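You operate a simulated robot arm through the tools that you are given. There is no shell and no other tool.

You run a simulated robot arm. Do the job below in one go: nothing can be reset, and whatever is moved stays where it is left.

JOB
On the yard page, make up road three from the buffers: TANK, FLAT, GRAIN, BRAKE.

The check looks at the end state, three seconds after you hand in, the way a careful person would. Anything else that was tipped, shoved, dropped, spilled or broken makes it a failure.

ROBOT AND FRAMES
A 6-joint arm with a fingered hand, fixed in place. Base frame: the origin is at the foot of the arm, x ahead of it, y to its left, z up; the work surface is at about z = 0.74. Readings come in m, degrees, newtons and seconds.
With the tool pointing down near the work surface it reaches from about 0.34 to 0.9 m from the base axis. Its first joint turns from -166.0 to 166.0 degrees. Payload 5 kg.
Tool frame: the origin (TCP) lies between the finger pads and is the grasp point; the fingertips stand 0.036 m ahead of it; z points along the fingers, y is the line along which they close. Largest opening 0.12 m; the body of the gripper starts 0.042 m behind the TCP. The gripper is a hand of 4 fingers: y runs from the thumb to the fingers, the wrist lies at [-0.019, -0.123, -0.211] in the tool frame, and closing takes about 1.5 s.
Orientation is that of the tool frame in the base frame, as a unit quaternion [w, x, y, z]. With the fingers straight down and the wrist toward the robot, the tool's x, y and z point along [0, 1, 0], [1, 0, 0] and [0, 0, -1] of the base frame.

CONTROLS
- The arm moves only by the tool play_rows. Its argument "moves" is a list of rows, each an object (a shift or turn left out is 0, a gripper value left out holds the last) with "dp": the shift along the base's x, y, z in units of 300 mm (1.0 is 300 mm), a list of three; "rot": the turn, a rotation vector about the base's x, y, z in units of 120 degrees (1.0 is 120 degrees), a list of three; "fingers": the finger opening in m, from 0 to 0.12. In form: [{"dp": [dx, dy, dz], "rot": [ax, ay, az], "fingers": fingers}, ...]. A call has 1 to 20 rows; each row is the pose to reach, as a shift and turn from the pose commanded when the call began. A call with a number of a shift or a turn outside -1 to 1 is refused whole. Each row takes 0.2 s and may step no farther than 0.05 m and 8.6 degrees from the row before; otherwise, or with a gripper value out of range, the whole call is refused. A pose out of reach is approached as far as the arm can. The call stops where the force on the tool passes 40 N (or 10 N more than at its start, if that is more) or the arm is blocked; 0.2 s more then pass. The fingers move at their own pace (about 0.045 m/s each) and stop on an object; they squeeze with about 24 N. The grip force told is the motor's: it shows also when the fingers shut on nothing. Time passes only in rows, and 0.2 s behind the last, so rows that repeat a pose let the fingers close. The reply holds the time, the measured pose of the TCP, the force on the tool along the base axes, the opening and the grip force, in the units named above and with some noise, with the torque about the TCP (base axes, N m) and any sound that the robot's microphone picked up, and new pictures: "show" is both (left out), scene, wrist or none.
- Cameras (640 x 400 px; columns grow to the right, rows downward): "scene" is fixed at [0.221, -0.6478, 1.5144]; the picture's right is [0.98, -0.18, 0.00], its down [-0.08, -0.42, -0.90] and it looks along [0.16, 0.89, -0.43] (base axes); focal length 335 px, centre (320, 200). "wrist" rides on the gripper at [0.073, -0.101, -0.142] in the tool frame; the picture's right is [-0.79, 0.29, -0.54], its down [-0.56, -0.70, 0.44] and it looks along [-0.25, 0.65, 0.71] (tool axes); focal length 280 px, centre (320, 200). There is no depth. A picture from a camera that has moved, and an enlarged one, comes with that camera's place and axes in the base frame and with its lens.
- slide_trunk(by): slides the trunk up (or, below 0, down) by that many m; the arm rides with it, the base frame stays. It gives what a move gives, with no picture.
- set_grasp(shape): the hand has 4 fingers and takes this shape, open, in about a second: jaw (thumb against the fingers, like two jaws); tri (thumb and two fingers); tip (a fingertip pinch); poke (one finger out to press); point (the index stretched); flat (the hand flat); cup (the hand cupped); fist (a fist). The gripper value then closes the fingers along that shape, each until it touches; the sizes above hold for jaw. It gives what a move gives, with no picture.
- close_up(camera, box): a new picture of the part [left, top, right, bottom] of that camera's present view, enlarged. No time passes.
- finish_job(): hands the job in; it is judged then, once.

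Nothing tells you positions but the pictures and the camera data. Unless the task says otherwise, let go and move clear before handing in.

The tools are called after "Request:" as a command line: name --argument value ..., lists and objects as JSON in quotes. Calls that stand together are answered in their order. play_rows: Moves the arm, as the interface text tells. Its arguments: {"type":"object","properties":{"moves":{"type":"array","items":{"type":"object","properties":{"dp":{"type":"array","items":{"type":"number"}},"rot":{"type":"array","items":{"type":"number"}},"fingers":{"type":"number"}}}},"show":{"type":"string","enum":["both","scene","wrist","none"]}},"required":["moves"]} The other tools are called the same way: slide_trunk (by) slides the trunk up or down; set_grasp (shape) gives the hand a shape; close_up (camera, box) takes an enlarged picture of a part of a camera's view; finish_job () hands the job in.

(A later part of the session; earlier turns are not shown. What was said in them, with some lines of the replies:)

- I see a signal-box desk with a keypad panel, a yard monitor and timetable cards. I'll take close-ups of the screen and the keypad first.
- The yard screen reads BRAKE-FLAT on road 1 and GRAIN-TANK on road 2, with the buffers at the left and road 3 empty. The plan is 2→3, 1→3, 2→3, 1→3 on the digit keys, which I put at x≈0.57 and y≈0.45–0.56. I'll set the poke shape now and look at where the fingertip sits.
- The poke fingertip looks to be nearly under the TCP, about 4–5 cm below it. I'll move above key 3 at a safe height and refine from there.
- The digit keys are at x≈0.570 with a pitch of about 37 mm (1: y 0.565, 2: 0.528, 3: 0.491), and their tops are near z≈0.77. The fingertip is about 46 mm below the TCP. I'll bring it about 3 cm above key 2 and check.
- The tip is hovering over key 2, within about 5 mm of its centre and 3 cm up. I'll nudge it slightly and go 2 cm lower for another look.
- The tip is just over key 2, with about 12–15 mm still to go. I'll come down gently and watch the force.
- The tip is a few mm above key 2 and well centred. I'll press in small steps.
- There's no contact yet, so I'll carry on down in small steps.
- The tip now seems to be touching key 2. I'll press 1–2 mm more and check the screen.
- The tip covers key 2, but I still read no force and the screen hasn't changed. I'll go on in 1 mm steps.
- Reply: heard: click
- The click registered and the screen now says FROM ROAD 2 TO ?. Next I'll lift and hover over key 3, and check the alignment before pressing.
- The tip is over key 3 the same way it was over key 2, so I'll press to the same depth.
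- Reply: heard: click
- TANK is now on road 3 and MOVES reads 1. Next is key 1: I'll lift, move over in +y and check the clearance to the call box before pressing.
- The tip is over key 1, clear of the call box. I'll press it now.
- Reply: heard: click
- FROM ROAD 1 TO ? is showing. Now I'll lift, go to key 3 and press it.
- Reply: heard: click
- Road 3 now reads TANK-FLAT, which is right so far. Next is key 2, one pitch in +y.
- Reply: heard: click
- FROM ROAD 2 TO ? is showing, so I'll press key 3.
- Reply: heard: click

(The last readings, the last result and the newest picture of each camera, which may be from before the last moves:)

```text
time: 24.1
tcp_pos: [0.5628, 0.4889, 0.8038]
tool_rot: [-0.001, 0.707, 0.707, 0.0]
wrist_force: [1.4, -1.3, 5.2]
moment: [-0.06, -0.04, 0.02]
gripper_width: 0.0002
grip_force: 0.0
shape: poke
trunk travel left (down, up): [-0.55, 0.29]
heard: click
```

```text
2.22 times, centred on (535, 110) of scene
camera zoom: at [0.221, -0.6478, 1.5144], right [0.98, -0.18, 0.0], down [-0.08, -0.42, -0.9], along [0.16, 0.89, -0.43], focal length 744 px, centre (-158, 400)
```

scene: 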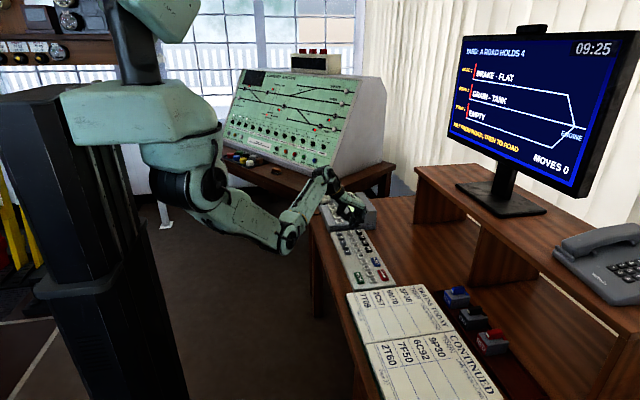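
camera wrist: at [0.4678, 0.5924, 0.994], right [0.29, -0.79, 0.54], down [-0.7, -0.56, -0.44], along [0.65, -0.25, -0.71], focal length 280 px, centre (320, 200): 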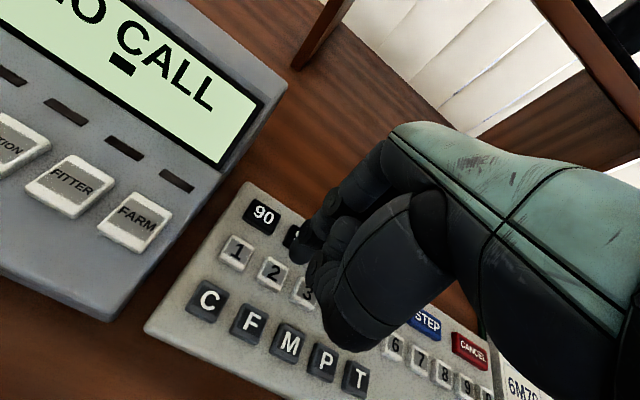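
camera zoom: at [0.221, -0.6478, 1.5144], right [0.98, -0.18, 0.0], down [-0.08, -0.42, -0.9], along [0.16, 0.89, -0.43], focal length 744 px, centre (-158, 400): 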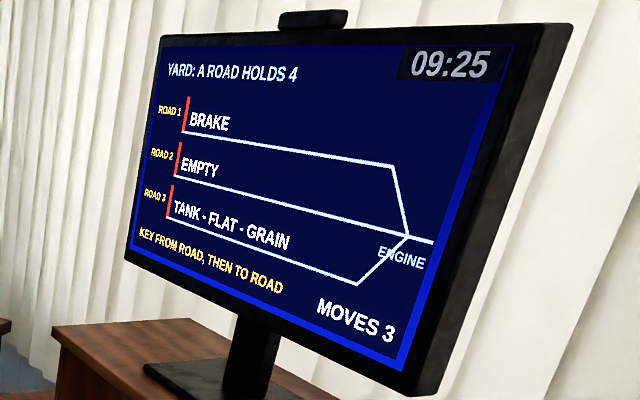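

Road 3 now reads TANK-FLAT-GRAIN. The last move is 1 then 3, so key 1 is next.

Request:
play_rows --moves '[{"dp": [0, 0, 0.04]}, {"dp": [0, 0, 0.09]}, {"dp": [0, 0.06, 0.1]}, {"dp": [0, 0.125, 0.1]}, {"dp": [0, 0.19, 0.1]}, {"dp": [0, 0.246, 0.1]}, {"dp": [0, 0.246, 0.06]}, {"dp": [0, 0.246, 0.036]}, {"dp": [0, 0.246, 0.016]}, {"dp": [0, 0.246, 0.008]}, {"dp": [0, 0.246, 0.003]}, {"dp": [0, 0.246, 0.0]}, {"dp": [0, 0.246, 0.0]}]' --show "none"

Request:
close_up --camera "scene" --box '[430, 20, 640, 200]'

```text
time: 26.9
tcp_pos: [0.5632, 0.5628, 0.803]
tool_rot: [0.0, 0.707, 0.707, 0.001]
wrist_force: [0.7, 0.3, 4.7]
moment: [0.03, 0.01, 0.01]
gripper_width: 0.0
grip_force: 0.0
shape: poke
trunk travel left (down, up): [-0.55, 0.29]
heard: click
```

```text
2.22 times, centred on (535, 110) of scene
camera zoom: at [0.221, -0.6478, 1.5144], right [0.98, -0.18, 0.0], down [-0.08, -0.42, -0.9], along [0.16, 0.89, -0.43], focal length 744 px, centre (-158, 400)
```

zoom: 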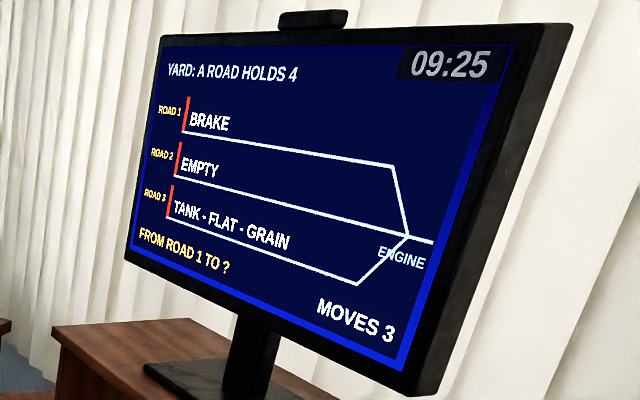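

FROM ROAD 1 TO ? is showing. The last key is 3.

Request:
play_rows --moves '[{"dp": [0, 0, 0.04]}, {"dp": [0, 0, 0.09]}, {"dp": [0, -0.06, 0.1]}, {"dp": [0, -0.125, 0.1]}, {"dp": [0, -0.19, 0.1]}, {"dp": [0, -0.246, 0.1]}, {"dp": [0, -0.246, 0.06]}, {"dp": [0, -0.246, 0.036]}, {"dp": [0, -0.246, 0.016]}, {"dp": [0, -0.246, 0.008]}, {"dp": [0, -0.246, 0.003]}, {"dp": [0, -0.246, 0.0]}, {"dp": [0, -0.246, 0.0]}]' --show "none"

Request:
close_up --camera "scene" --box '[430, 20, 640, 200]'

```text
time: 29.7
tcp_pos: [0.5631, 0.49, 0.8031]
tool_rot: [0.0, 0.707, 0.707, 0.001]
wrist_force: [0.9, 1.6, 5.1]
moment: [-0.03, 0.0, 0.0]
gripper_width: 0.0
grip_force: 0.0
shape: poke
trunk travel left (down, up): [-0.55, 0.29]
heard: click
```

```text
2.22 times, centred on (535, 110) of scene
camera zoom: at [0.221, -0.6478, 1.5144], right [0.98, -0.18, 0.0], down [-0.08, -0.42, -0.9], along [0.16, 0.89, -0.43], focal length 744 px, centre (-158, 400)
```

zoom: 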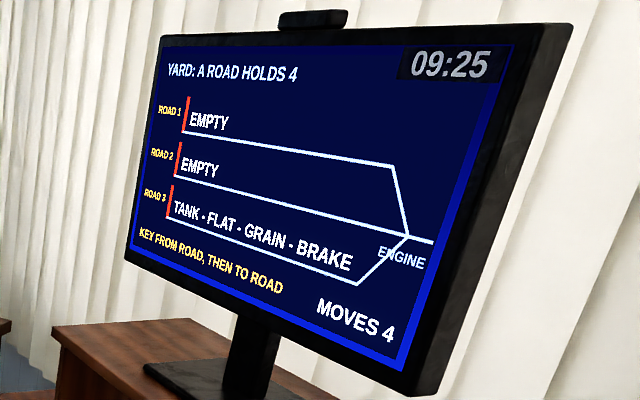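

Road 3 reads TANK - FLAT - GRAIN - BRAKE after 4 moves. I'll lift straight up, clear of everything, and check the final scene.

Request:
play_rows --moves '[{"dp": [0, 0, 0.04]}, {"dp": [0, 0, 0.12]}, {"dp": [0, 0, 0.24]}, {"dp": [0, 0, 0.36]}, {"dp": [0, 0, 0.5]}, {"dp": [0, -0.06, 0.62]}, {"dp": [0, -0.06, 0.62]}]' --show "both"

Request:
close_up --camera "scene" --box '[310, 160, 420, 300]'

Request:
close_up --camera "scene" --box '[430, 20, 640, 200]'

```text
time: 31.3
tcp_pos: [0.5635, 0.4713, 0.9881]
tool_rot: [0.0, 0.707, 0.707, 0.0]
wrist_force: [0.5, -0.4, 0.2]
moment: [0.0, -0.01, 0.02]
gripper_width: 0.0
grip_force: 0.1
shape: poke
trunk travel left (down, up): [-0.55, 0.29]
camera wrist: at [0.4635, 0.5434, 1.1304], right [0.29, -0.79, 0.54], down [-0.7, -0.56, -0.44], along [0.65, -0.25, -0.71], focal length 280 px, centre (320, 200)
```

scene: 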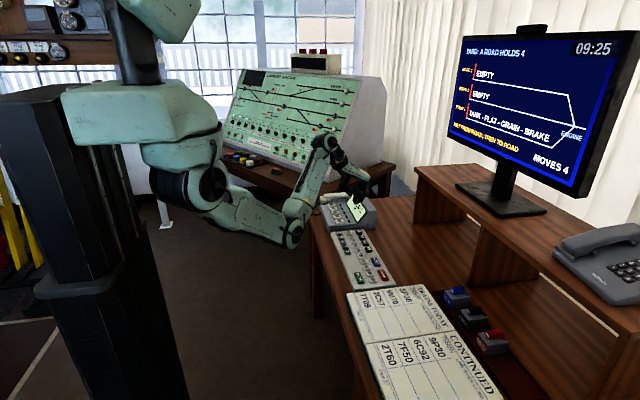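
wrist: 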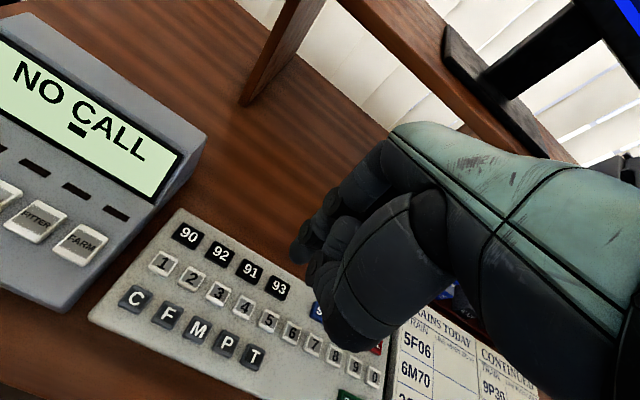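

```text
2.86 times, centred on (365, 230) of scene
camera zoom: at [0.221, -0.6478, 1.5144], right [0.98, -0.18, 0.0], down [-0.08, -0.42, -0.9], along [0.16, 0.89, -0.43], focal length 956 px, centre (191, 114)
```

zoom: 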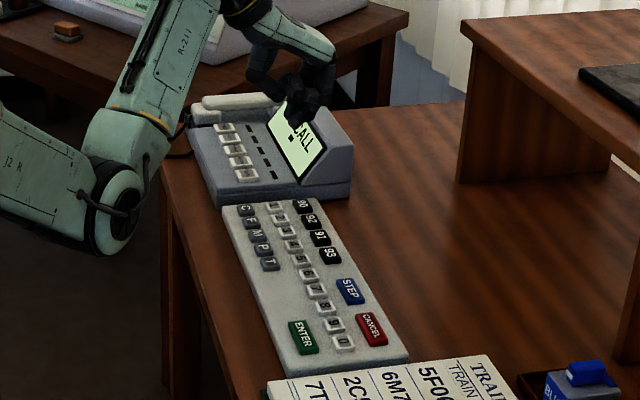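

```text
2.22 times, centred on (535, 110) of scene
camera zoom: at [0.221, -0.6478, 1.5144], right [0.98, -0.18, 0.0], down [-0.08, -0.42, -0.9], along [0.16, 0.89, -0.43], focal length 744 px, centre (-158, 400)
```

zoom: 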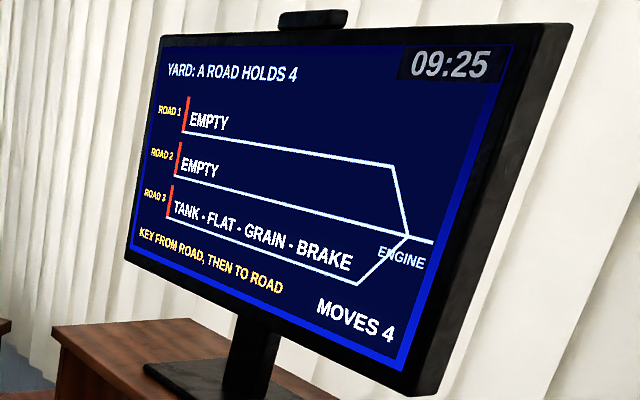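

The hand is clear and nothing on the desk has been disturbed. Road 3 shows TANK - FLAT - GRAIN - BRAKE from the buffers, so I'm handing in.

Request:
finish_job

```text
The job is handed in.
```

Road three is made up from the buffers as TANK, FLAT, GRAIN, BRAKE, and the job is handed in. The last look at the yard page showed that order, with roads one and two empty and MOVES at 4.

I keyed four moves on the digit pad: 2 to 3, 1 to 3, 2 to 3, 1 to 3. I checked the screen after each key press. The hand was lifted clear before handing in, and I saw nothing on the desk moved or knocked.
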